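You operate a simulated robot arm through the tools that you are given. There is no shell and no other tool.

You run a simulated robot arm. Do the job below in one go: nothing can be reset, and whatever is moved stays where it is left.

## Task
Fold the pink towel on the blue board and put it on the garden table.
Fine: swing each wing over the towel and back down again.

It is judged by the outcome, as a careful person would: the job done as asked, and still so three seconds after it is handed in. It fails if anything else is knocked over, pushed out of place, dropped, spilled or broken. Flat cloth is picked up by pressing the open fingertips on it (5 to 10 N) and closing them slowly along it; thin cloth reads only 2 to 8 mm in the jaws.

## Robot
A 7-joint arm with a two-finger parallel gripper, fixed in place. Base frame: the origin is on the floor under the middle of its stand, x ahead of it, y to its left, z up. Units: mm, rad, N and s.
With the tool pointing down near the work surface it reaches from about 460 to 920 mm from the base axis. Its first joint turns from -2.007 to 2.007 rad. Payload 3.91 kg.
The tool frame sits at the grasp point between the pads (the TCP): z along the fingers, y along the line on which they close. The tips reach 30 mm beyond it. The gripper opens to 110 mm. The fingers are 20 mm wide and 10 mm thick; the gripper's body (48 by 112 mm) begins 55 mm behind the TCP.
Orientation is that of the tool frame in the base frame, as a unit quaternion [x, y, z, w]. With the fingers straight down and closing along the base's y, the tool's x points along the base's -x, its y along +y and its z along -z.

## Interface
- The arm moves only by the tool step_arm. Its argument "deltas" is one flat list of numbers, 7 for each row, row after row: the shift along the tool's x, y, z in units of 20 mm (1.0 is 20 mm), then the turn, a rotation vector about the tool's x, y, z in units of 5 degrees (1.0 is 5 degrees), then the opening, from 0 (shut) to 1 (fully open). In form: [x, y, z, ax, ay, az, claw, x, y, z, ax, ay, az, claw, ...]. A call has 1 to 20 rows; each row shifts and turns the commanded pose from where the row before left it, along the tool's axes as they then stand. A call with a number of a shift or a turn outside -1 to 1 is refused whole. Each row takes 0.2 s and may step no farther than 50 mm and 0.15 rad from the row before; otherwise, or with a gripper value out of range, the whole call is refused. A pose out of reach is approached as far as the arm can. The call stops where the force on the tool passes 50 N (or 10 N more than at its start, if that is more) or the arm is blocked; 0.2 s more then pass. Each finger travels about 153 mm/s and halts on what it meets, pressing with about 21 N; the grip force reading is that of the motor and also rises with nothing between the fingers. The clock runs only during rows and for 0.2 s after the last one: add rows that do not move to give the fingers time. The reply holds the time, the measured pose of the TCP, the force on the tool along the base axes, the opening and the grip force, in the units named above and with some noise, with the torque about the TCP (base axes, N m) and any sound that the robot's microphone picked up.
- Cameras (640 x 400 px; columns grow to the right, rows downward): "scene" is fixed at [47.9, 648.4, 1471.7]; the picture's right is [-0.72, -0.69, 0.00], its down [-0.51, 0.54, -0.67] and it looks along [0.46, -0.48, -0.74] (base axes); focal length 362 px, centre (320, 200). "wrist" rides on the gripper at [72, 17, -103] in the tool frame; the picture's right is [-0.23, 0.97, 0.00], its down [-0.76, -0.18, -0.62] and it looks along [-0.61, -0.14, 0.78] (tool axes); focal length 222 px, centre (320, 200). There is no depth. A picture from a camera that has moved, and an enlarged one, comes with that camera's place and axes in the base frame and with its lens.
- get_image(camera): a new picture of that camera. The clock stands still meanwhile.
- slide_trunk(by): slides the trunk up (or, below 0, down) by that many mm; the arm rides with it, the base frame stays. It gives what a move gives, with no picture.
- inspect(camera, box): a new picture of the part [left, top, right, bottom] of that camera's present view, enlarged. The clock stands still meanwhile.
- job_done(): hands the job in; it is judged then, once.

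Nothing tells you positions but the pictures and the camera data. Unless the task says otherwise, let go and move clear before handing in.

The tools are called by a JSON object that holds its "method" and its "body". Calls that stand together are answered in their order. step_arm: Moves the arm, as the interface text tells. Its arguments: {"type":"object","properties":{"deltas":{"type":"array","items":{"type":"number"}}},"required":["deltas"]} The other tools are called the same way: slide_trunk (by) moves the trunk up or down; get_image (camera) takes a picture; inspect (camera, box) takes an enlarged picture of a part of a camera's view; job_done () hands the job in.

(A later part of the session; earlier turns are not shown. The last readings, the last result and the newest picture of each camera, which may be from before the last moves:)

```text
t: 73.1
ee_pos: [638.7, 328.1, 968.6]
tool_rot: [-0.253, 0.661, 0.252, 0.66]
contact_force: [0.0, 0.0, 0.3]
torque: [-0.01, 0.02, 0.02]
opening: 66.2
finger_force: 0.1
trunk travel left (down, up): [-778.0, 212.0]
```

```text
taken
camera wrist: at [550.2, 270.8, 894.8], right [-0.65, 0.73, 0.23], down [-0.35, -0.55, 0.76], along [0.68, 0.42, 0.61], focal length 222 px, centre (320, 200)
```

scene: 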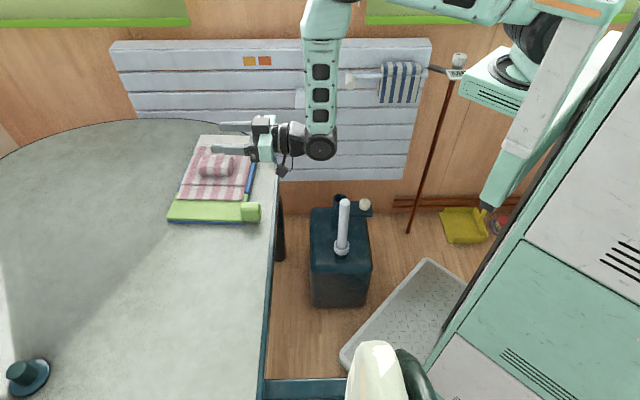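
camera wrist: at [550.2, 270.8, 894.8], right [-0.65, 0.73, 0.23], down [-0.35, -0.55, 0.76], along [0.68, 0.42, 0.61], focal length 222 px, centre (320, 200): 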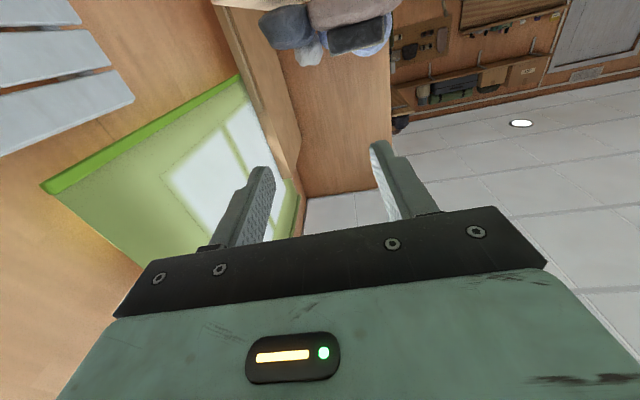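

The tool is now horizontal, pointing along the hinge direction, with the camera underneath. Before using it, I'll test in free air that the wrist can roll far enough, about 150°.

{"method": "step_arm", "body": {"deltas": [0, 0, 0, 0, 0, 1, 0.6, 0, 0, 0, 0, 0, 1, 0.6, 0, 0, 0, 0, 0, 1, 0.6, 0, 0, 0, 0, 0, 1, 0.6, 0, 0, 0, 0, 0, 1, 0.6, 0, 0, 0, 0, 0, 1, 0.6, 0, 0, 0, 0, 0, 1, 0.6, 0, 0, 0, 0, 0, 1, 0.6, 0, 0, 0, 0, 0, 1, 0.6, 0, 0, 0, 0, 0, 1, 0.6, 0, 0, 0, 0, 0, 1, 0.6, 0, 0, 0, 0, 0, 1, 0.6, 0, 0, 0, 0, 0, 1, 0.6, 0, 0, 0, 0, 0, 1, 0.6, 0, 0, 0, 0, 0, 1, 0.6, 0, 0, 0, 0, 0, 1, 0.6, 0, 0, 0, 0, 0, 1, 0.6, 0, 0, 0, 0, 0, 1, 0.6, 0, 0, 0, 0, 0, 1, 0.6, 0, 0, 0, 0, 0, 1, 0.6]}}

{"method": "step_arm", "body": {"deltas": [0, 0, 0, 0, 0, 1, 0.6, 0, 0, 0, 0, 0, 1, 0.6, 0, 0, 0, 0, 0, 1, 0.6, 0, 0, 0, 0, 0, 1, 0.6, 0, 0, 0, 0, 0, 1, 0.6, 0, 0, 0, 0, 0, 1, 0.6, 0, 0, 0, 0, 0, 1, 0.6, 0, 0, 0, 0, 0, 1, 0.6, 0, 0, 0, 0, 0, 1, 0.6, 0, 0, 0, 0, 0, 1, 0.6, 0, 0, 0, 0, 0, 1, 0.6, 0, 0, 0, 0, 0, 1, 0.6, 0, 0, 0, 0, 0, 1, 0.6, 0, 0, 0, 0, 0, 1, 0.6, 0, 0, 0, 0, 0, 1, 0.6]}}

{"method": "get_image", "body": {"camera": "scene"}}

{"method": "get_image", "body": {"camera": "wrist"}}

```text
t: 77.3
ee_pos: [639.4, 328.1, 967.0]
tool_rot: [0.343, 0.619, 0.667, 0.23]
contact_force: [-0.2, 0.7, -0.8]
torque: [-0.03, 0.0, -0.01]
opening: 66.0
finger_force: 0.0
trunk travel left (down, up): [-778.0, 212.0]
```

```text
t: 80.5
ee_pos: [637.9, 328.1, 967.9]
tool_rot: [0.65, 0.281, 0.67, -0.223]
contact_force: [-0.6, -0.9, -0.1]
torque: [0.01, 0.0, -0.02]
opening: 65.8
finger_force: 0.0
trunk travel left (down, up): [-778.0, 212.0]
```

```text
taken
```

scene: 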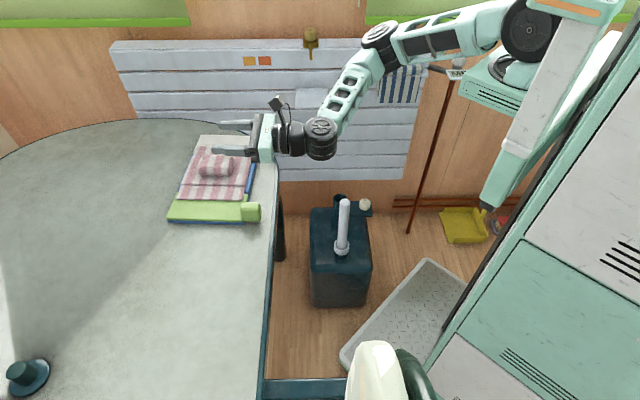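

```text
taken
camera wrist: at [568.9, 250.4, 1041.0], right [0.66, -0.74, -0.14], down [-0.54, -0.34, -0.77], along [0.52, 0.59, -0.62], focal length 222 px, centre (320, 200)
```

wrist: 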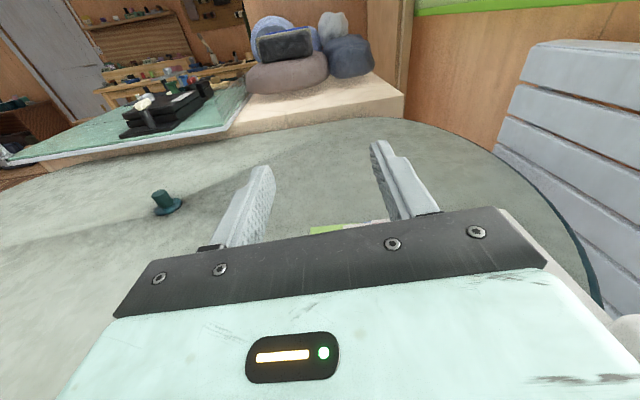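

The wrist rolls 175° without complaint, and with the camera on top I have a good view. I'll start with the white wing from this roll: back off and move along to a staging point in front of the white knob.

{"method": "step_arm", "body": {"deltas": [0, 0, -0.9, 0, 0, 1, 0.6, 0, 0, -0.9, 0, 0, 0, 0.6, 0, 0, -0.9, 0, 0, 0, 0.6, 0, 0, -0.9, 0, 0, 0, 0.6, 0, 0, -0.9, 0, 0, 0, 0.6, 0, 0, -0.9, 0, 0, 0, 0.6]}}

{"method": "step_arm", "body": {"deltas": [-0.39, 0.95, 0, 0, 0, 0, 0.6, -0.39, 0.95, 0, 0, 0, 0, 0.6, -0.39, 0.95, 0, 0, 0, 0, 0.6, -0.39, 0.95, 0, 0, 0, 0, 0.6, -0.39, 0.95, 0, 0, 0, 0, 0.6, -0.39, 0.95, 0, 0, 0, 0, 0.6, -0.39, 0.95, 0, 0, 0, 0, 0.6, -0.39, 0.95, 0, 0, 0, 0, 0.6, -0.39, 0.95, 0, 0, 0, 0, 0.6, -0.39, 0.95, 0, 0, 0, 0, 0.6, -0.39, 0.95, 0, 0, 0, 0, 0.6, -0.39, 0.95, 0, 0, 0, 0, 0.6, -0.39, 0.95, 0, 0, 0, 0, 0.6, -0.39, 0.95, 0, 0, 0, 0, 0.6]}}

{"method": "get_image", "body": {"camera": "scene"}}

{"method": "get_image", "body": {"camera": "wrist"}}

```text
t: 82.1
ee_pos: [576.0, 261.2, 997.8]
tool_rot: [0.624, 0.283, 0.689, -0.237]
contact_force: [-0.3, 0.4, -0.1]
torque: [0.0, 0.04, 0.0]
opening: 66.1
finger_force: 0.0
trunk travel left (down, up): [-778.0, 212.0]
stopped in row 6: the arm was blocked; the commanded pose is now the measured one
```

```text
t: 83.7
ee_pos: [630.2, 226.3, 969.1]
tool_rot: [0.589, 0.342, 0.678, -0.276]
contact_force: [-0.3, -0.5, 0.2]
torque: [0.03, 0.01, 0.0]
opening: 66.2
finger_force: 0.0
trunk travel left (down, up): [-778.0, 212.0]
stopped in row 7: the arm was blocked; the commanded pose is now the measured one
```

```text
taken
```

scene: 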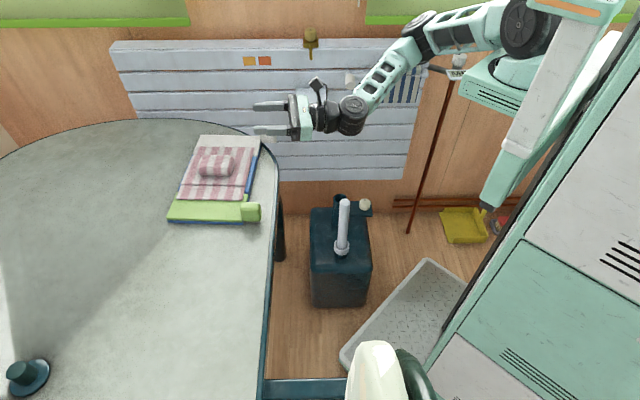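

```text
taken
camera wrist: at [568.8, 135.3, 1035.6], right [0.79, -0.61, -0.09], down [-0.4, -0.4, -0.82], along [0.46, 0.69, -0.56], focal length 222 px, centre (320, 200)
```

wrist: 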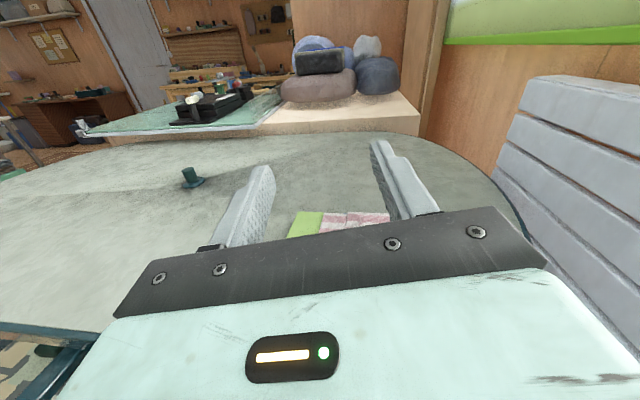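

The arm reports being blocked in this posture, because the elbow swung to the right during the long roll. I'll roll back towards the earlier neutral posture.

{"method": "step_arm", "body": {"deltas": [0, 0, 0, 0, 0, -1, 0.6, 0, 0, 0, 0, 0, -1, 0.6, 0, 0, 0, 0, 0, -1, 0.6, 0, 0, 0, 0, 0, -1, 0.6, 0, 0, 0, 0, 0, -1, 0.6, 0, 0, 0, 0, 0, -1, 0.6, 0, 0, 0, 0, 0, -1, 0.6, 0, 0, 0, 0, 0, -1, 0.6, 0, 0, 0, 0, 0, -1, 0.6, 0, 0, 0, 0, 0, -1, 0.6, 0, 0, 0, 0, 0, -1, 0.6, 0, 0, 0, 0, 0, -1, 0.6]}}

{"method": "get_image", "body": {"camera": "scene"}}

```text
t: 86.3
ee_pos: [629.3, 226.9, 967.4]
tool_rot: [0.342, 0.589, 0.725, 0.1]
contact_force: [-0.4, 0.2, 0.7]
torque: [-0.01, 0.02, 0.04]
opening: 66.1
finger_force: 0.2
trunk travel left (down, up): [-778.0, 212.0]
```

```text
taken
```

scene: 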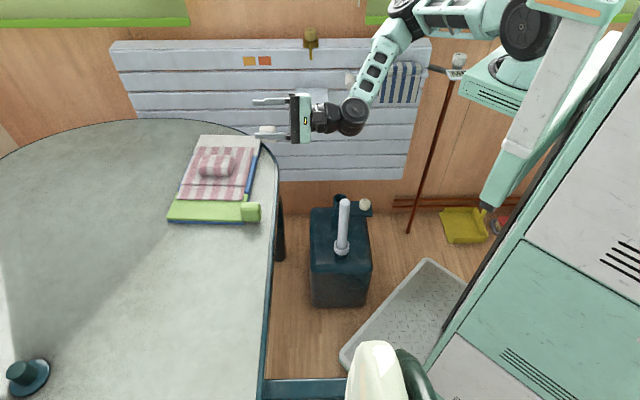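

Rolling back freed the arm. I'll now correct the hand to point exactly along the hinge direction with the fingers one above the other (roll 90°), which stays in the comfortable range.

{"method": "step_arm", "body": {"deltas": [0, 0, 0, 0.085, -0.428, -0.902, 0.6, 0, 0, 0, 0.085, -0.428, -0.902, 0.6, 0, 0, 0, 0.085, -0.428, -0.902, 0.6, 0, 0, 0, 0.085, -0.428, -0.902, 0.6, 0, 0, 0, 0.085, -0.428, -0.902, 0.6]}}

{"method": "get_image", "body": {"camera": "scene"}}

{"method": "get_image", "body": {"camera": "wrist"}}

```text
t: 87.5
ee_pos: [628.8, 227.0, 967.5]
tool_rot: [0.288, 0.646, 0.647, 0.286]
contact_force: [0.0, 0.3, 0.7]
torque: [0.03, 0.0, 0.01]
opening: 66.0
finger_force: 0.1
trunk travel left (down, up): [-778.0, 212.0]
```

```text
taken
```

scene: 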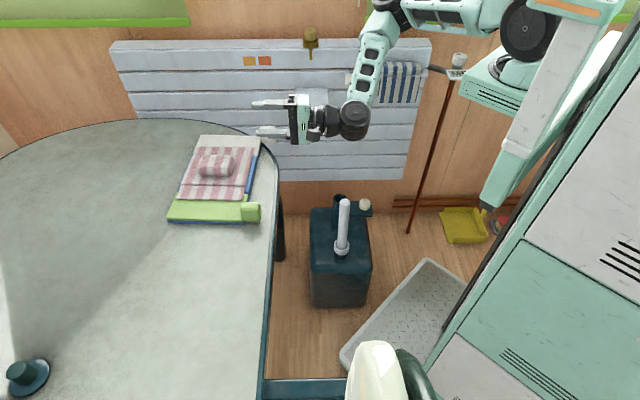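

```text
taken
camera wrist: at [503.5, 210.2, 983.7], right [0.15, -0.17, 0.97], down [0.05, -0.98, -0.18], along [0.99, 0.07, -0.14], focal length 222 px, centre (320, 200)
```

wrist: 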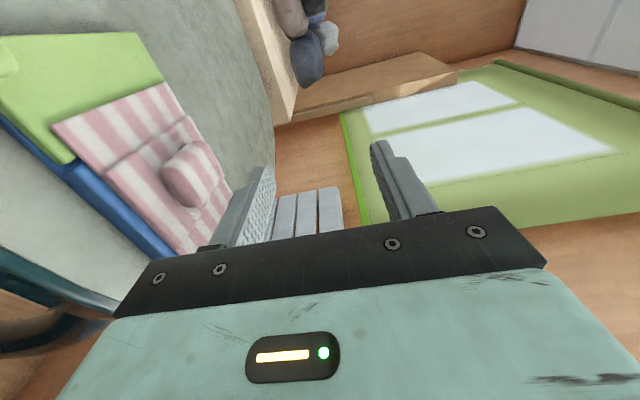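

Orientation is exact now. I'll move to the staging point in front of the white knob, still above its height.

{"method": "step_arm", "body": {"deltas": [-0.977, -0.53, -0.157, 0, 0, 0, 0.6, -0.977, -0.53, -0.157, 0, 0, 0, 0.6, -0.977, -0.53, -0.157, 0, 0, 0, 0.6, -0.977, -0.53, -0.157, 0, 0, 0, 0.6, -0.977, -0.53, -0.157, 0, 0, 0, 0.6, -0.977, -0.53, -0.157, 0, 0, 0, 0.6, -0.977, -0.53, -0.157, 0, 0, 0, 0.6, -0.977, -0.53, -0.157, 0, 0, 0, 0.6, -0.977, -0.53, -0.157, 0, 0, 0, 0.6, -0.977, -0.53, -0.157, 0, 0, 0, 0.6, -0.977, -0.53, -0.157, 0, 0, 0, 0.6]}}

{"method": "get_image", "body": {"camera": "scene"}}

{"method": "get_image", "body": {"camera": "wrist"}}

```text
t: 89.9
ee_pos: [749.9, 44.3, 848.7]
tool_rot: [0.289, 0.645, 0.646, 0.287]
contact_force: [-0.4, -0.3, -0.3]
torque: [0.02, -0.01, 0.02]
opening: 65.7
finger_force: 0.1
trunk travel left (down, up): [-778.0, 212.0]
```

```text
taken
```

scene: 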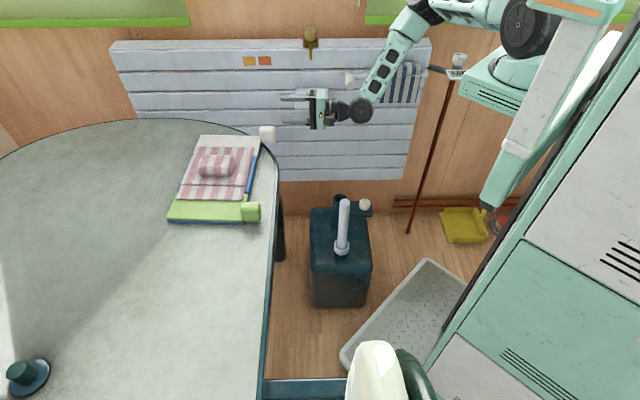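

```text
taken
camera wrist: at [623.1, 27.3, 865.9], right [0.15, -0.17, 0.97], down [0.05, -0.98, -0.18], along [0.99, 0.07, -0.14], focal length 222 px, centre (320, 200)
```

wrist: 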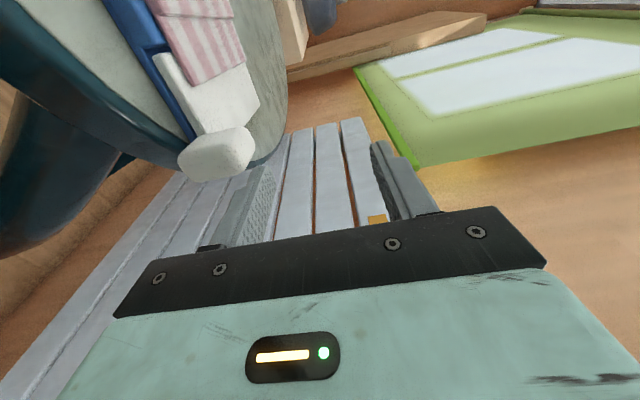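

The white knob is in view ahead and below the fingers. I'll enlarge it to measure its size and the space under it.

{"method": "inspect", "body": {"camera": "wrist", "box": [130, 60, 338, 190]}}

{"method": "inspect", "body": {"camera": "scene", "box": [220, 80, 364, 170]}}

```text
3.08 times, centred on (234, 125) of wrist
camera zoom: at [623.1, 27.3, 865.9], right [0.15, -0.17, 0.97], down [0.05, -0.98, -0.18], along [0.99, 0.07, -0.14], focal length 684 px, centre (585, 431)
```

zoom: 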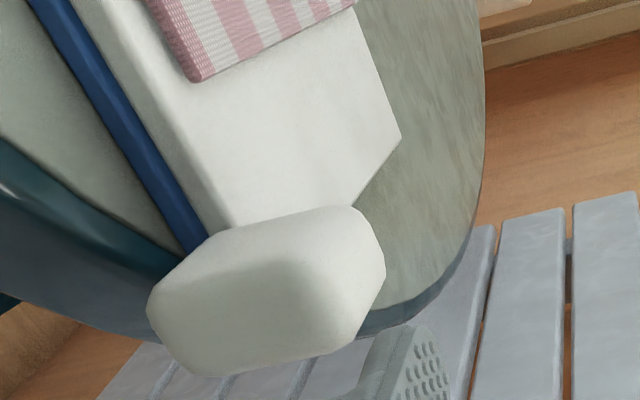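

```text
4.44 times, centred on (292, 125) of scene
camera zoom: at [47.9, 648.4, 1471.7], right [-0.72, -0.69, 0.0], down [-0.51, 0.54, -0.67], along [0.46, -0.48, -0.74], focal length 1609 px, centre (444, 533)
```

zoom: 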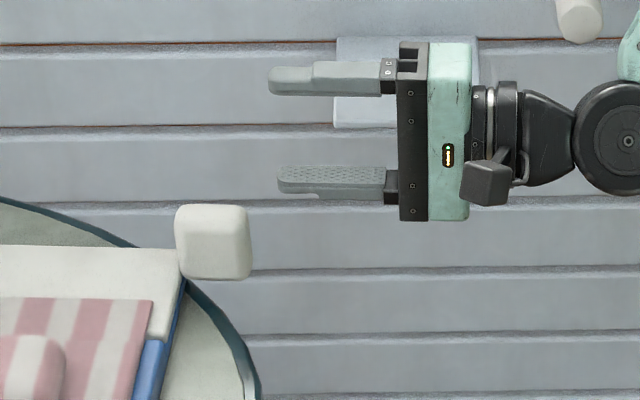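

The knob is about 37×37×53 mm, centred near (803, 99, 760). A side-by-side finger grip (roll 0°) suits it best, then rolling to about −140° during the swing. I'll test that roll range here in free air.

{"method": "step_arm", "body": {"deltas": [0, 0, 0, 0, 0, -1, 0.6, 0, 0, 0, 0, 0, -1, 0.6, 0, 0, 0, 0, 0, -1, 0.6, 0, 0, 0, 0, 0, -1, 0.6, 0, 0, 0, 0, 0, -1, 0.6, 0, 0, 0, 0, 0, -1, 0.6, 0, 0, 0, 0, 0, -1, 0.6, 0, 0, 0, 0, 0, -1, 0.6, 0, 0, 0, 0, 0, -1, 0.6, 0, 0, 0, 0, 0, -1, 0.6, 0, 0, 0, 0, 0, -1, 0.6, 0, 0, 0, 0, 0, -1, 0.6, 0, 0, 0, 0, 0, -1, 0.6, 0, 0, 0, 0, 0, -1, 0.6, 0, 0, 0, 0, 0, -1, 0.6, 0, 0, 0, 0, 0, -1, 0.6, 0, 0, 0, 0, 0, -1, 0.6, 0, 0, 0, 0, 0, -1, 0.6]}}

{"method": "get_image", "body": {"camera": "scene"}}

{"method": "get_image", "body": {"camera": "wrist"}}

```text
t: 93.7
ee_pos: [747.4, 44.3, 850.3]
tool_rot: [-0.253, 0.66, 0.254, 0.66]
contact_force: [-0.9, 0.5, -0.2]
torque: [0.0, 0.02, 0.01]
opening: 66.2
finger_force: 0.0
trunk travel left (down, up): [-778.0, 212.0]
```

```text
taken
```

scene: 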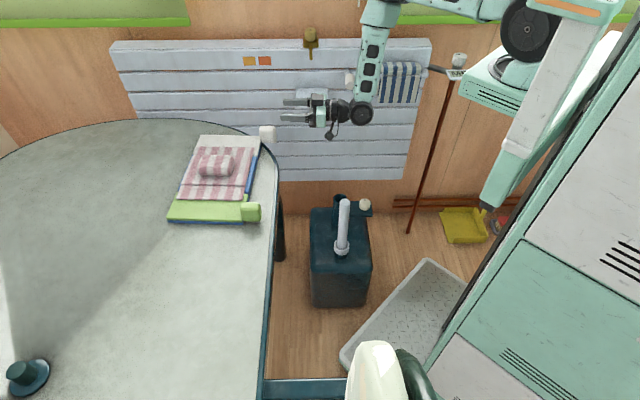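

```text
taken
camera wrist: at [658.5, -13.1, 777.5], right [-0.65, 0.72, 0.23], down [-0.34, -0.55, 0.76], along [0.68, 0.42, 0.61], focal length 222 px, centre (320, 200)
```

wrist: 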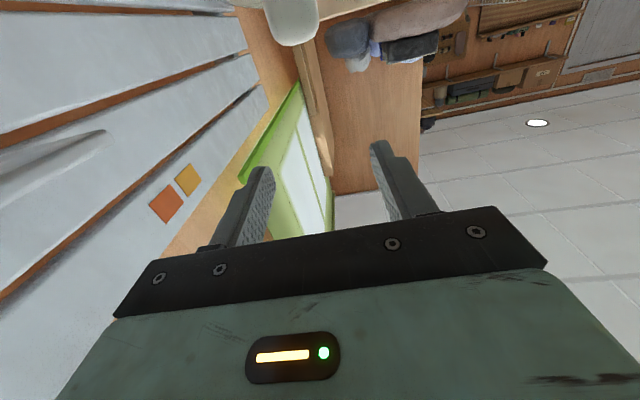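

Roll 0° is fine and the knob shows at the top of the wrist view. I'll continue the free-air roll test to −140°.

{"method": "step_arm", "body": {"deltas": [0, 0, 0, 0, 0, -1, 0.6, 0, 0, 0, 0, 0, -1, 0.6, 0, 0, 0, 0, 0, -1, 0.6, 0, 0, 0, 0, 0, -1, 0.6, 0, 0, 0, 0, 0, -1, 0.6, 0, 0, 0, 0, 0, -1, 0.6, 0, 0, 0, 0, 0, -1, 0.6, 0, 0, 0, 0, 0, -1, 0.6, 0, 0, 0, 0, 0, -1, 0.6, 0, 0, 0, 0, 0, -1, 0.6, 0, 0, 0, 0, 0, -1, 0.6, 0, 0, 0, 0, 0, -1, 0.6, 0, 0, 0, 0, 0, -1, 0.6, 0, 0, 0, 0, 0, -1, 0.6]}}

{"method": "step_arm", "body": {"deltas": [0, 0, 0, 0, 0, -1, 0.6, 0, 0, 0, 0, 0, -1, 0.6, 0, 0, 0, 0, 0, -1, 0.6, 0, 0, 0, 0, 0, -1, 0.6, 0, 0, 0, 0, 0, -1, 0.6, 0, 0, 0, 0, 0, -1, 0.6, 0, 0, 0, 0, 0, -1, 0.6, 0, 0, 0, 0, 0, -1, 0.6, 0, 0, 0, 0, 0, -1, 0.6, 0, 0, 0, 0, 0, -1, 0.6, 0, 0, 0, 0, 0, -1, 0.6, 0, 0, 0, 0, 0, -1, 0.6, 0, 0, 0, 0, 0, -1, 0.6, 0, 0, 0, 0, 0, -1, 0.6]}}

{"method": "get_image", "body": {"camera": "scene"}}

{"method": "get_image", "body": {"camera": "wrist"}}

```text
t: 96.7
ee_pos: [748.0, 43.6, 849.2]
tool_rot: [-0.586, 0.397, -0.17, 0.685]
contact_force: [-0.5, 0.4, 0.1]
torque: [-0.02, 0.0, -0.01]
opening: 66.0
finger_force: 0.0
trunk travel left (down, up): [-778.0, 212.0]
```

```text
t: 99.7
ee_pos: [745.7, 43.6, 850.3]
tool_rot: [0.707, 0.013, 0.532, -0.465]
contact_force: [-0.3, -0.7, 0.0]
torque: [0.02, 0.01, -0.01]
opening: 66.2
finger_force: 0.1
trunk travel left (down, up): [-778.0, 212.0]
```

```text
taken
```

scene: 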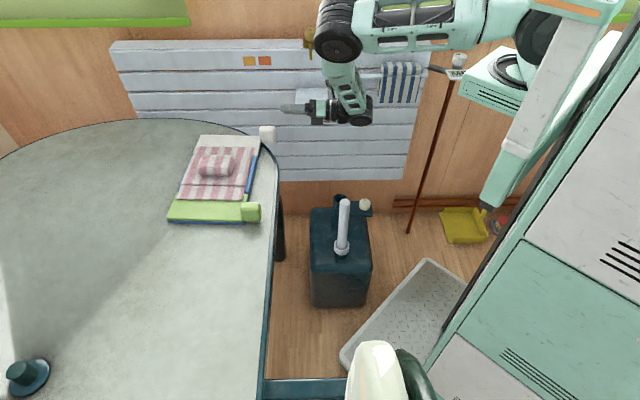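

```text
taken
camera wrist: at [710.0, -70.2, 895.4], right [0.4, -0.45, -0.8], down [-0.88, 0.05, -0.47], along [0.25, 0.89, -0.37], focal length 222 px, centre (320, 200)
```

wrist: 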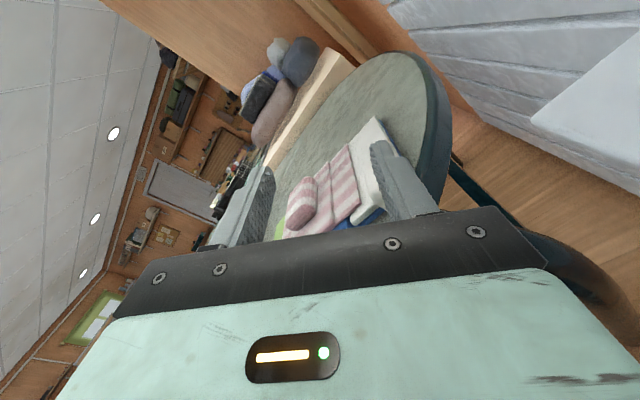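

The roll range is no problem here. I'll use a gentler method: fingers one above the other around the knob (roll 90°), so the lower finger lifts the knob without forcing the hinge. First I roll back to +90°.

{"method": "step_arm", "body": {"deltas": [0, 0, 0, 0, 0, 1, 0.6, 0, 0, 0, 0, 0, 1, 0.6, 0, 0, 0, 0, 0, 1, 0.6, 0, 0, 0, 0, 0, 1, 0.6, 0, 0, 0, 0, 0, 1, 0.6, 0, 0, 0, 0, 0, 1, 0.6, 0, 0, 0, 0, 0, 1, 0.6, 0, 0, 0, 0, 0, 1, 0.6, 0, 0, 0, 0, 0, 1, 0.6, 0, 0, 0, 0, 0, 1, 0.6, 0, 0, 0, 0, 0, 1, 0.6, 0, 0, 0, 0, 0, 1, 0.6, 0, 0, 0, 0, 0, 1, 0.6, 0, 0, 0, 0, 0, 1, 0.6, 0, 0, 0, 0, 0, 1, 0.6, 0, 0, 0, 0, 0, 1, 0.6, 0, 0, 0, 0, 0, 1, 0.6, 0, 0, 0, 0, 0, 1, 0.6, 0, 0, 0, 0, 0, 1, 0.6, 0, 0, 0, 0, 0, 1, 0.6]}}

{"method": "step_arm", "body": {"deltas": [0, 0, 0, 0, 0, 1, 0.6, 0, 0, 0, 0, 0, 1, 0.6, 0, 0, 0, 0, 0, 1, 0.6, 0, 0, 0, 0, 0, 1, 0.6, 0, 0, 0, 0, 0, 1, 0.6, 0, 0, 0, 0, 0, 1, 0.6, 0, 0, 0, 0, 0, 1, 0.6, 0, 0, 0, 0, 0, 1, 0.6, 0, 0, 0, 0, 0, 1, 0.6, 0, 0, 0, 0, 0, 1, 0.6, 0, 0, 0, 0, 0, 1, 0.6, 0, 0, 0, 0, 0, 1, 0.6, 0, 0, 0, 0, 0, 1, 0.6, 0, 0, 0, 0, 0, 1, 0.6, 0, 0, 0, 0, 0, 1, 0.6, 0, 0, 0, 0, 0, 1, 0.6, 0, 0, 0, 0, 0, 1, 0.6, 0, 0, 0, 0, 0, 1, 0.6, 0, 0, 0, 0, 0, 1, 0.6, 0, 0, 0, 0, 0, 1, 0.6]}}

{"method": "step_arm", "body": {"deltas": [0, 0, 0, 0, 0, 1, 0.6, 0, 0, 0, 0, 0, 1, 0.6, 0, 0, 0, 0, 0, 1, 0.6, 0, 0, 0, 0, 0, 1, 0.6, 0, 0, 0, 0, 0, 1, 0.6, 0, 0, 0, 0, 0, 1, 0.6]}}

{"method": "get_image", "body": {"camera": "scene"}}

{"method": "get_image", "body": {"camera": "wrist"}}

```text
t: 103.9
ee_pos: [747.6, 46.7, 850.5]
tool_rot: [-0.463, 0.535, 0.014, 0.706]
contact_force: [-0.6, 1.1, -0.2]
torque: [0.01, 0.01, 0.0]
opening: 65.8
finger_force: 0.1
trunk travel left (down, up): [-778.0, 212.0]
```

```text
t: 108.1
ee_pos: [748.4, 43.7, 850.0]
tool_rot: [0.112, 0.698, 0.551, 0.444]
contact_force: [-0.3, -0.1, 0.5]
torque: [-0.01, -0.02, 0.03]
opening: 66.0
finger_force: 0.1
trunk travel left (down, up): [-778.0, 212.0]
```

```text
t: 109.5
ee_pos: [747.7, 45.4, 850.9]
tool_rot: [0.29, 0.645, 0.647, 0.286]
contact_force: [0.2, -0.4, 0.3]
torque: [0.0, -0.01, -0.02]
opening: 66.0
finger_force: 0.1
trunk travel left (down, up): [-778.0, 212.0]
```

```text
taken
```

scene: 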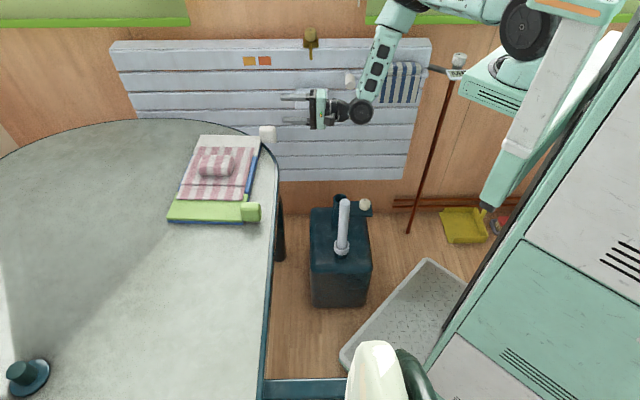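

```text
taken
camera wrist: at [622.2, 28.0, 867.7], right [0.16, -0.17, 0.97], down [0.05, -0.98, -0.18], along [0.99, 0.07, -0.14], focal length 222 px, centre (320, 200)
```

wrist: 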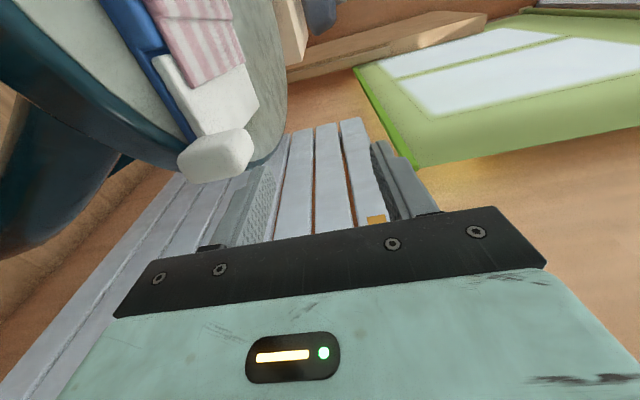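

The posture is good. I'll lower with the trunk so the fingers straddle the knob's height, still short of it.

{"method": "slide_trunk", "body": {"by": -81}}

{"method": "get_image", "body": {"camera": "wrist"}}

{"method": "inspect", "body": {"camera": "wrist", "box": [140, 60, 348, 190]}}

{"method": "inspect", "body": {"camera": "scene", "box": [220, 80, 364, 170]}}

```text
t: 110.7
ee_pos: [747.0, 44.0, 770.1]
tool_rot: [0.289, 0.645, 0.647, 0.287]
contact_force: [-0.3, -0.6, -0.3]
torque: [-0.01, 0.02, 0.0]
opening: 65.9
finger_force: 0.1
trunk travel left (down, up): [-697.0, 293.0]
```

```text
taken
camera wrist: at [622.1, 27.9, 786.5], right [0.15, -0.17, 0.97], down [0.05, -0.98, -0.18], along [0.99, 0.07, -0.14], focal length 222 px, centre (320, 200)
```

wrist: 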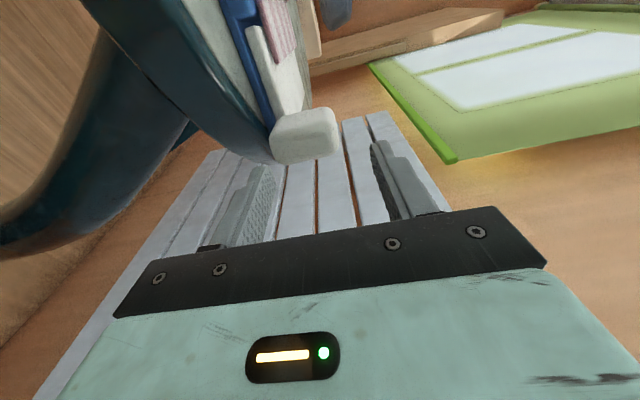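

```text
3.08 times, centred on (244, 125) of wrist
camera zoom: at [622.1, 27.9, 786.5], right [0.15, -0.17, 0.97], down [0.05, -0.98, -0.18], along [0.99, 0.07, -0.14], focal length 684 px, centre (554, 431)
```

zoom: 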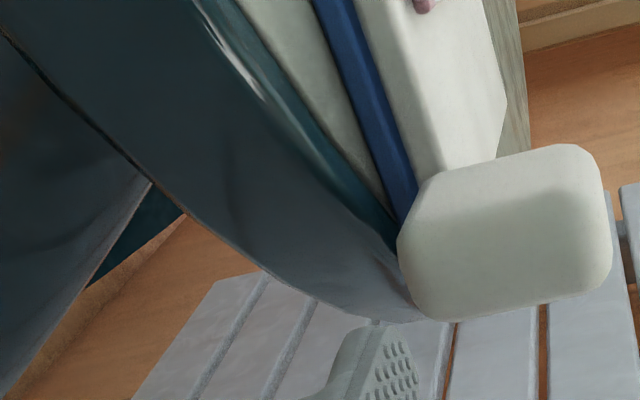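

```text
4.44 times, centred on (292, 125) of scene
camera zoom: at [47.9, 648.4, 1471.7], right [-0.72, -0.69, 0.0], down [-0.51, 0.54, -0.67], along [0.46, -0.48, -0.74], focal length 1609 px, centre (444, 533)
```

zoom: 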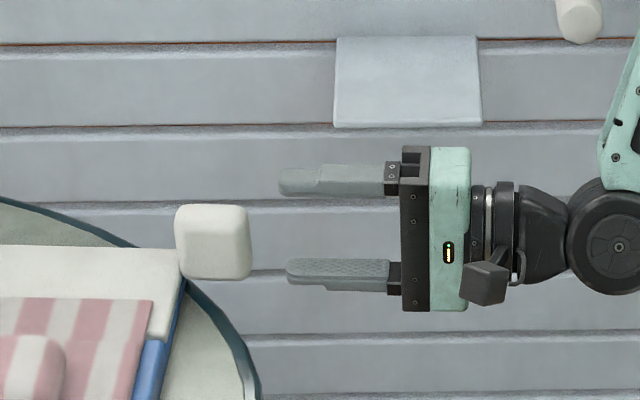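

The side view shows the knob spanning roughly z 739–785, with the table rim just below it. I'll set the jaw to 60 mm centred on the knob and slide the fingers forward around it.

{"method": "step_arm", "body": {"deltas": [0, -0.3, 0, 0, 0, 0, 0.545, 0.05, 0, 0.5, 0, 0, 0, 0.545, 0.05, 0, 0.5, 0, 0, 0, 0.545, 0, 0, 0.3, 0, 0, 0, 0.545, 0, 0, 0, 0, 0, 0, 0.545]}}

{"method": "inspect", "body": {"camera": "wrist", "box": [180, 60, 436, 220]}}

{"method": "inspect", "body": {"camera": "scene", "box": [220, 80, 364, 170]}}

```text
t: 111.9
ee_pos: [765.0, 63.2, 763.1]
tool_rot: [0.289, 0.646, 0.646, 0.285]
contact_force: [-8.0, -7.3, 0.7]
torque: [-0.17, 0.24, -0.07]
opening: 59.5
finger_force: 0.1
trunk travel left (down, up): [-697.0, 293.0]
```

```text
2.50 times, centred on (308, 140) of wrist
camera zoom: at [639.1, 45.5, 780.5], right [0.15, -0.17, 0.97], down [0.05, -0.98, -0.18], along [0.99, 0.07, -0.14], focal length 555 px, centre (350, 350)
```

zoom: 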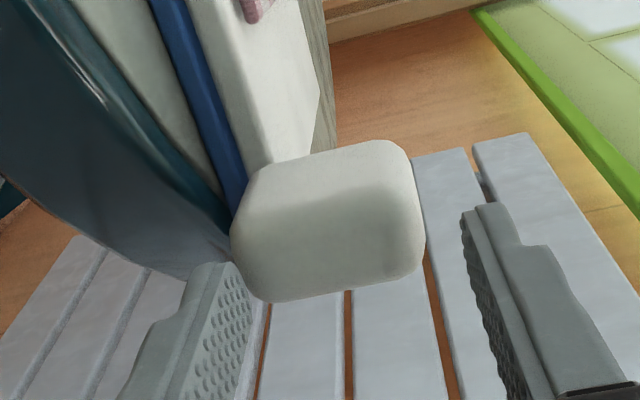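

```text
4.44 times, centred on (292, 125) of scene
camera zoom: at [47.9, 648.4, 1471.7], right [-0.72, -0.69, 0.0], down [-0.51, 0.54, -0.67], along [0.46, -0.48, -0.74], focal length 1609 px, centre (444, 533)
```

zoom: 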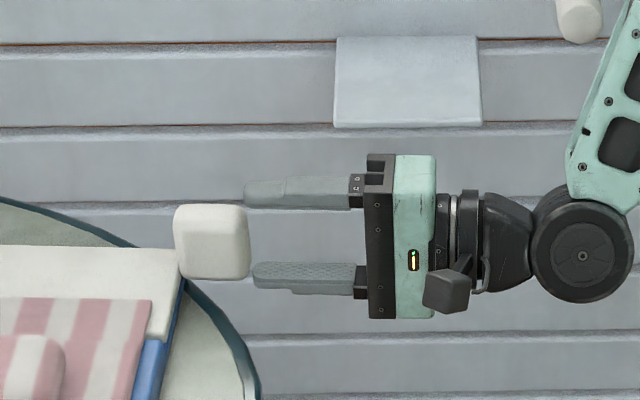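

The lower fingertip touched the knob's lower front edge, so the knob reaches lower than I thought. I'll back off, lower the hand a little, open to 66 mm and try again.

{"method": "step_arm", "body": {"deltas": [0, 0, -0.6, 0, 0, 0, 0.6, 0, -0.3, 0, 0, 0, 0, 0.6, 0, 0, 0, 0, 0, 0, 0.6]}}

{"method": "inspect", "body": {"camera": "wrist", "box": [180, 60, 436, 220]}}

{"method": "inspect", "body": {"camera": "scene", "box": [220, 80, 364, 170]}}

```text
t: 112.7
ee_pos: [758.0, 55.1, 758.5]
tool_rot: [0.288, 0.645, 0.647, 0.287]
contact_force: [-0.6, 0.3, 0.1]
torque: [0.03, 0.01, 0.0]
opening: 66.1
finger_force: 0.1
trunk travel left (down, up): [-697.0, 293.0]
```

```text
2.50 times, centred on (308, 140) of wrist
camera zoom: at [631.1, 37.6, 774.4], right [0.15, -0.17, 0.97], down [0.05, -0.98, -0.18], along [0.99, 0.07, -0.14], focal length 555 px, centre (350, 350)
```

zoom: 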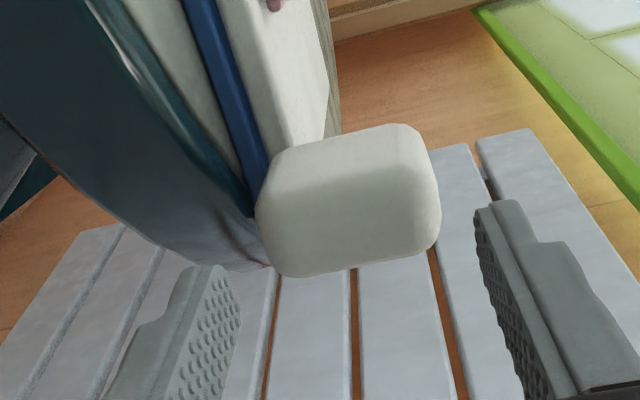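

```text
4.44 times, centred on (292, 125) of scene
camera zoom: at [47.9, 648.4, 1471.7], right [-0.72, -0.69, 0.0], down [-0.51, 0.54, -0.67], along [0.46, -0.48, -0.74], focal length 1609 px, centre (444, 533)
```

zoom: 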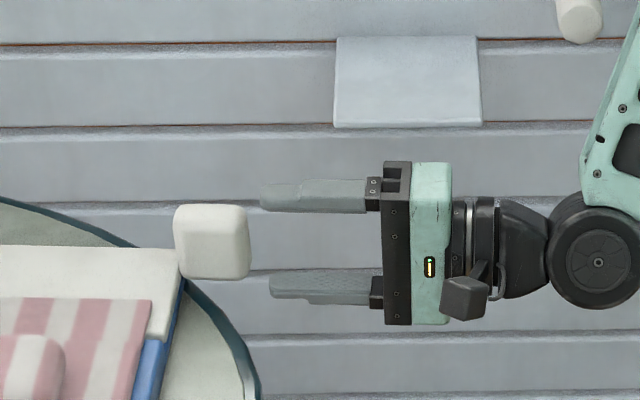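

The space under the knob is too small for a finger on the green side, so I'll change the method. With the fingers side by side (roll 0°), I'll straddle the knob loosely and carry it over along its arc with the hand's orientation fixed. I roll the hand to 0° here, just in front of the knob.

{"method": "step_arm", "body": {"deltas": [0, 0, -0.4, 0, 0, -1, 0.6, 0, 0, 0, 0, 0, -1, 0.6, 0, 0, 0, 0, 0, -1, 0.6, 0, 0, 0, 0, 0, -1, 0.6, 0, 0, 0, 0, 0, -1, 0.6, 0, 0, 0, 0, 0, -1, 0.6, 0, 0, 0, 0, 0, -1, 0.6, 0, 0, 0, 0, 0, -1, 0.6, 0, 0, 0, 0, 0, -1, 0.6, 0, 0, 0, 0, 0, -1, 0.6, 0, 0, 0, 0, 0, -1, 0.6, 0, 0, 0, 0, 0, -1, 0.6, 0, 0, 0, 0, 0, -1, 0.6, 0, 0, 0, 0, 0, -1, 0.6, 0, 0, 0, 0, 0, -1, 0.6, 0, 0, 0, 0, 0, -1, 0.6, 0, 0, 0, 0, 0, -1, 0.6, 0, 0, 0, 0, 0, -1, 0.6]}}

{"method": "inspect", "body": {"camera": "scene", "box": [200, 80, 360, 180]}}

{"method": "get_image", "body": {"camera": "wrist"}}

```text
t: 116.5
ee_pos: [749.7, 50.3, 758.5]
tool_rot: [-0.253, 0.66, 0.253, 0.66]
contact_force: [-0.2, 0.0, 0.0]
torque: [0.01, -0.01, 0.06]
opening: 66.1
finger_force: 0.1
trunk travel left (down, up): [-697.0, 293.0]
```

```text
4.00 times, centred on (280, 130) of scene
camera zoom: at [47.9, 648.4, 1471.7], right [-0.72, -0.69, 0.0], down [-0.51, 0.54, -0.67], along [0.46, -0.48, -0.74], focal length 1448 px, centre (480, 480)
```

zoom: 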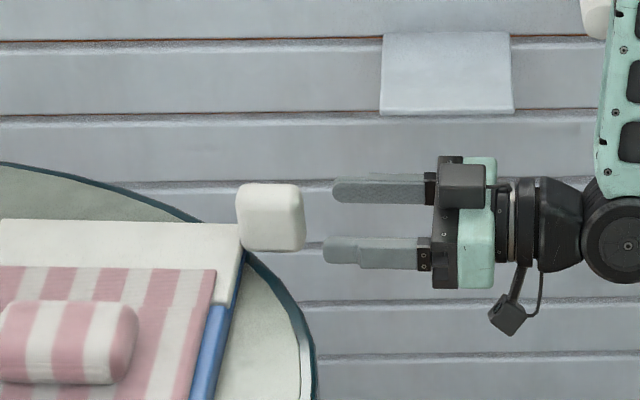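

```text
taken
camera wrist: at [661.9, -8.0, 684.9], right [-0.65, 0.72, 0.23], down [-0.34, -0.55, 0.76], along [0.68, 0.42, 0.61], focal length 222 px, centre (320, 200)
```

wrist: 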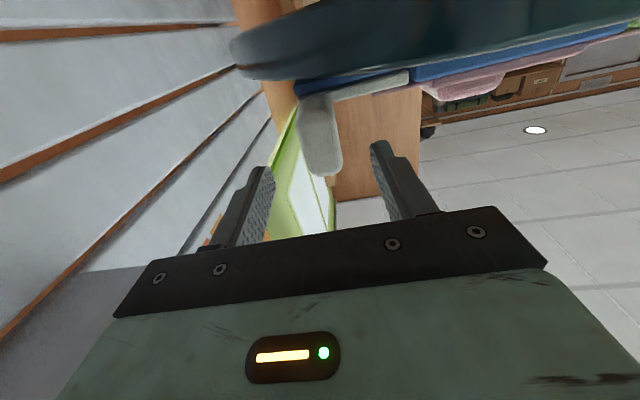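

From below I can see the knob exactly centred between the two fingers. I'll raise 10 mm and slide forward so the open jaw straddles the knob.

{"method": "step_arm", "body": {"deltas": [-0.5, 0, 0, 0, 0, 0, 0.62, 0, 0, 0.5, 0, 0, 0, 0.62, 0, 0, 0.5, 0, 0, 0, 0.62, 0, 0, 0.5, 0, 0, 0, 0.62, 0, 0, 0.5, 0, 0, 0, 0.62, 0, 0, 0.5, 0, 0, 0, 0.62, 0, 0, 0.4, 0, 0, 0, 0.62, 0, 0, 0, 0, 0, 0, 0.62]}}

{"method": "inspect", "body": {"camera": "scene", "box": [200, 80, 360, 180]}}

{"method": "get_image", "body": {"camera": "wrist"}}

```text
t: 118.3
ee_pos: [795.4, 88.2, 768.7]
tool_rot: [-0.252, 0.661, 0.254, 0.66]
contact_force: [-0.8, 0.3, -0.2]
torque: [0.02, 0.01, 0.0]
opening: 68.1
finger_force: 0.1
trunk travel left (down, up): [-697.0, 293.0]
```

```text
4.00 times, centred on (280, 130) of scene
camera zoom: at [47.9, 648.4, 1471.7], right [-0.72, -0.69, 0.0], down [-0.51, 0.54, -0.67], along [0.46, -0.48, -0.74], focal length 1448 px, centre (480, 480)
```

zoom: 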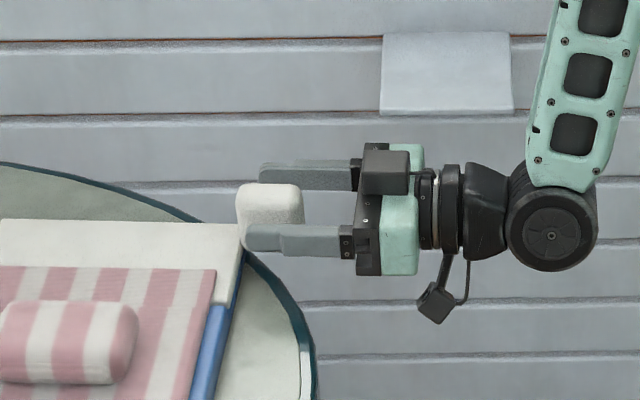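

```text
taken
camera wrist: at [706.4, 30.3, 695.2], right [-0.65, 0.72, 0.23], down [-0.34, -0.55, 0.76], along [0.68, 0.42, 0.61], focal length 222 px, centre (320, 200)
```

wrist: 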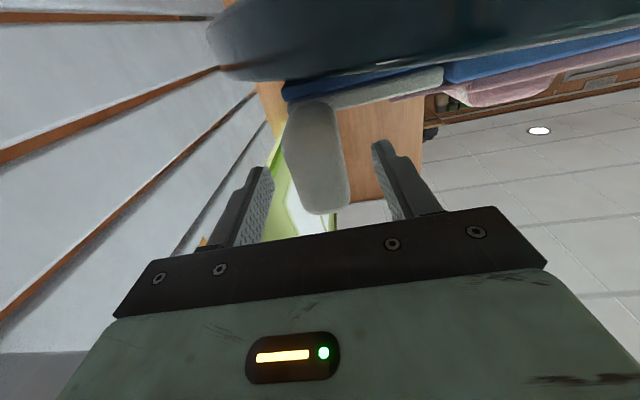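

The jaw straddles the white knob with clearance. I'll roll the hand 40° so the outer finger comes partly beneath the knob's outer lower edge, ready to lift.

{"method": "step_arm", "body": {"deltas": [-0.07, -0.2, 0, 0, 0, 1, 0.62, 0, 0, 0, 0, 0, 1, 0.62, 0, 0, 0, 0, 0, 1, 0.62, 0, 0, 0, 0, 0, 1, 0.62, 0, 0, 0, 0, 0, 1, 0.62, 0, 0, 0, 0, 0, 1, 0.62, 0, 0, 0, 0, 0, 1, 0.62, 0, 0, 0, 0, 0, 1, 0.62]}}

{"method": "inspect", "body": {"camera": "scene", "box": [200, 80, 360, 180]}}

{"method": "get_image", "body": {"camera": "wrist"}}

```text
t: 120.1
ee_pos: [796.6, 85.6, 769.8]
tool_rot: [-0.011, 0.707, 0.464, 0.533]
contact_force: [0.1, -0.1, 0.0]
torque: [-0.03, 0.05, 0.0]
opening: 68.1
finger_force: 0.1
trunk travel left (down, up): [-697.0, 293.0]
```

```text
4.00 times, centred on (280, 130) of scene
camera zoom: at [47.9, 648.4, 1471.7], right [-0.72, -0.69, 0.0], down [-0.51, 0.54, -0.67], along [0.46, -0.48, -0.74], focal length 1448 px, centre (480, 480)
```

zoom: 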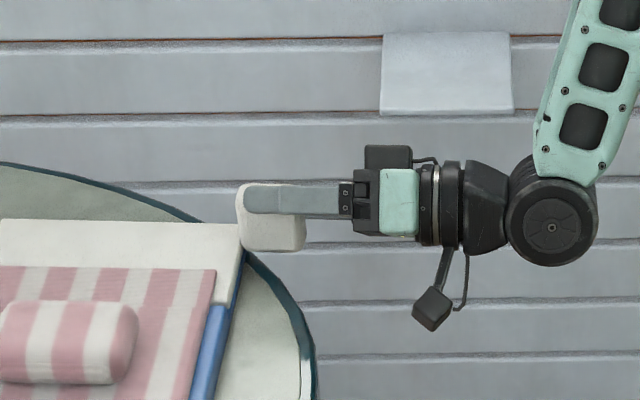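

```text
taken
camera wrist: at [679.8, 59.8, 724.7], right [-0.4, 0.44, 0.8], down [-0.04, -0.88, 0.47], along [0.92, 0.15, 0.37], focal length 222 px, centre (320, 200)
```

wrist: 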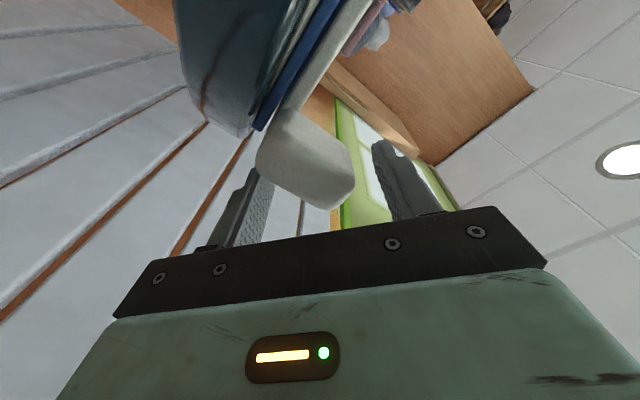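

No contact yet. Now I'll lift gently along the knob's arc (about 15° of wing rotation) and check that the wing, not the board, moves.

{"method": "step_arm", "body": {"deltas": [0, 0.26, 0, 0, 0, -0.25, 0.62, 0, 0.26, 0, 0, 0, -0.25, 0.62, 0, 0.26, 0, 0, 0, -0.25, 0.62, 0, 0.26, 0, 0, 0, -0.25, 0.62]}}

{"method": "inspect", "body": {"camera": "scene", "box": [180, 80, 340, 180]}}

{"method": "get_image", "body": {"camera": "wrist"}}

```text
t: 121.1
ee_pos: [787.6, 95.0, 783.2]
tool_rot: [-0.041, 0.706, 0.439, 0.555]
contact_force: [8.8, -5.8, 1.2]
torque: [-0.23, -0.2, -0.11]
opening: 72.5
finger_force: 3.6
trunk travel left (down, up): [-697.0, 293.0]
```

```text
4.00 times, centred on (260, 130) of scene
camera zoom: at [47.9, 648.4, 1471.7], right [-0.72, -0.69, 0.0], down [-0.51, 0.54, -0.67], along [0.46, -0.48, -0.74], focal length 1448 px, centre (560, 480)
```

zoom: 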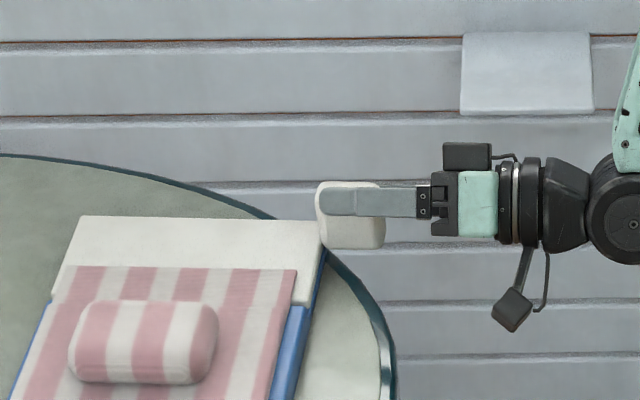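

```text
taken
camera wrist: at [672.8, 66.8, 732.8], right [-0.45, 0.5, 0.74], down [-0.08, -0.85, 0.52], along [0.89, 0.17, 0.42], focal length 222 px, centre (320, 200)
```

wrist: 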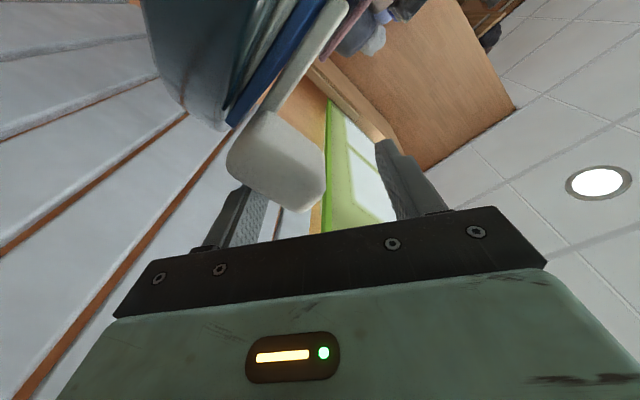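

The finger's edge pressed on the knob's flat side at a useless angle, so the wing barely rose. The board itself did not move under 10 N, which is good. I'll back off, roll to 0°, and push high on the knob's outer face instead, where the leverage is better.

{"method": "step_arm", "body": {"deltas": [-0.43, -0.614, 0, 0, 0, 0, 0.62, 0, 0, 0, 0, 0, -1, 0.62, 0, 0, 0, 0, 0, -1, 0.62, 0, 0, 0, 0, 0, -1, 0.62, 0, 0, 0, 0, 0, -1, 0.62, 0, 0, 0, 0, 0, -1, 0.62, 0, 0, 0, 0, 0, -1, 0.62, 0, 0, 0, 0, 0, -1, 0.62]}}

{"method": "inspect", "body": {"camera": "scene", "box": [180, 80, 340, 180]}}

{"method": "get_image", "body": {"camera": "wrist"}}

```text
t: 122.9
ee_pos: [796.1, 85.8, 781.6]
tool_rot: [-0.252, 0.661, 0.254, 0.659]
contact_force: [0.4, -0.4, -0.3]
torque: [0.02, 0.0, -0.01]
opening: 68.2
finger_force: 0.2
trunk travel left (down, up): [-697.0, 293.0]
```

```text
4.00 times, centred on (260, 130) of scene
camera zoom: at [47.9, 648.4, 1471.7], right [-0.72, -0.69, 0.0], down [-0.51, 0.54, -0.67], along [0.46, -0.48, -0.74], focal length 1448 px, centre (560, 480)
```

zoom: 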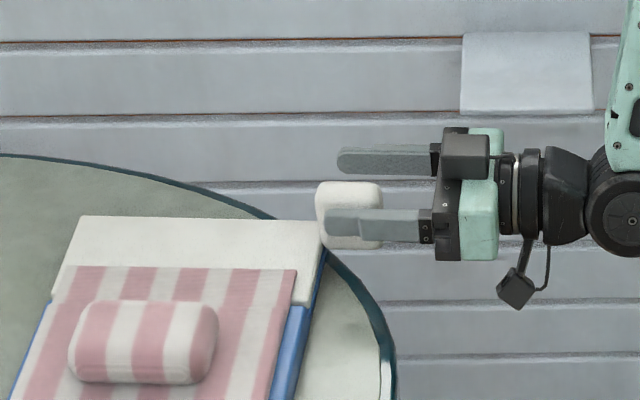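

```text
taken
camera wrist: at [707.5, 28.9, 708.7], right [-0.65, 0.72, 0.23], down [-0.34, -0.55, 0.76], along [0.68, 0.42, 0.61], focal length 222 px, centre (320, 200)
```

wrist: 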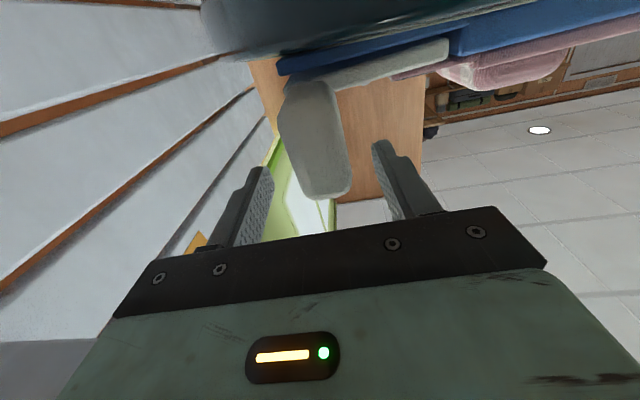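

With the plate vertical and high, I'll move inward to contact and then up and inward in small steps.

{"method": "step_arm", "body": {"deltas": [0, 0.35, 0, 0, 0, 0, 0.62, 0, 0.35, 0, 0, 0, 0, 0.62, 0, 0.35, 0, 0, 0, 0, 0.62, -0.25, 0.15, 0, 0, 0, 0, 0.62, -0.25, 0.15, 0, 0, 0, 0, 0.62]}}

{"method": "inspect", "body": {"camera": "scene", "box": [180, 80, 340, 180]}}

{"method": "get_image", "body": {"camera": "wrist"}}

```text
t: 124.1
ee_pos: [778.3, 104.2, 793.4]
tool_rot: [-0.252, 0.661, 0.255, 0.659]
contact_force: [1.0, -0.6, -0.2]
torque: [-0.01, -0.01, -0.05]
opening: 69.3
finger_force: 1.1
trunk travel left (down, up): [-697.0, 293.0]
```

```text
4.00 times, centred on (260, 130) of scene
camera zoom: at [47.9, 648.4, 1471.7], right [-0.72, -0.69, 0.0], down [-0.51, 0.54, -0.67], along [0.46, -0.48, -0.74], focal length 1448 px, centre (560, 480)
```

zoom: 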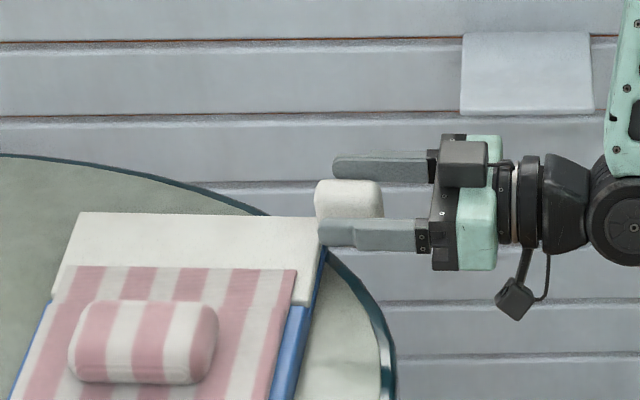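

```text
taken
camera wrist: at [689.7, 47.5, 720.4], right [-0.65, 0.72, 0.23], down [-0.34, -0.55, 0.76], along [0.68, 0.42, 0.61], focal length 222 px, centre (320, 200)
```

wrist: 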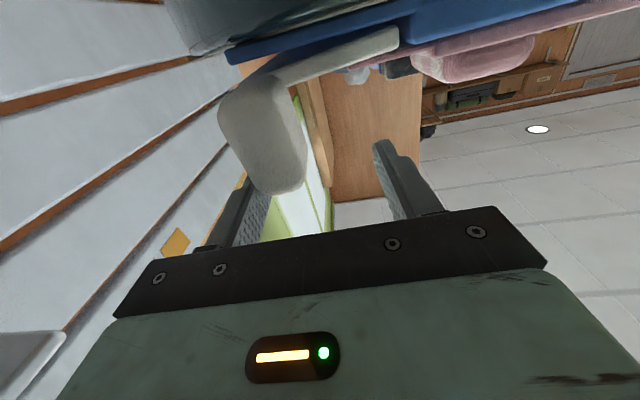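

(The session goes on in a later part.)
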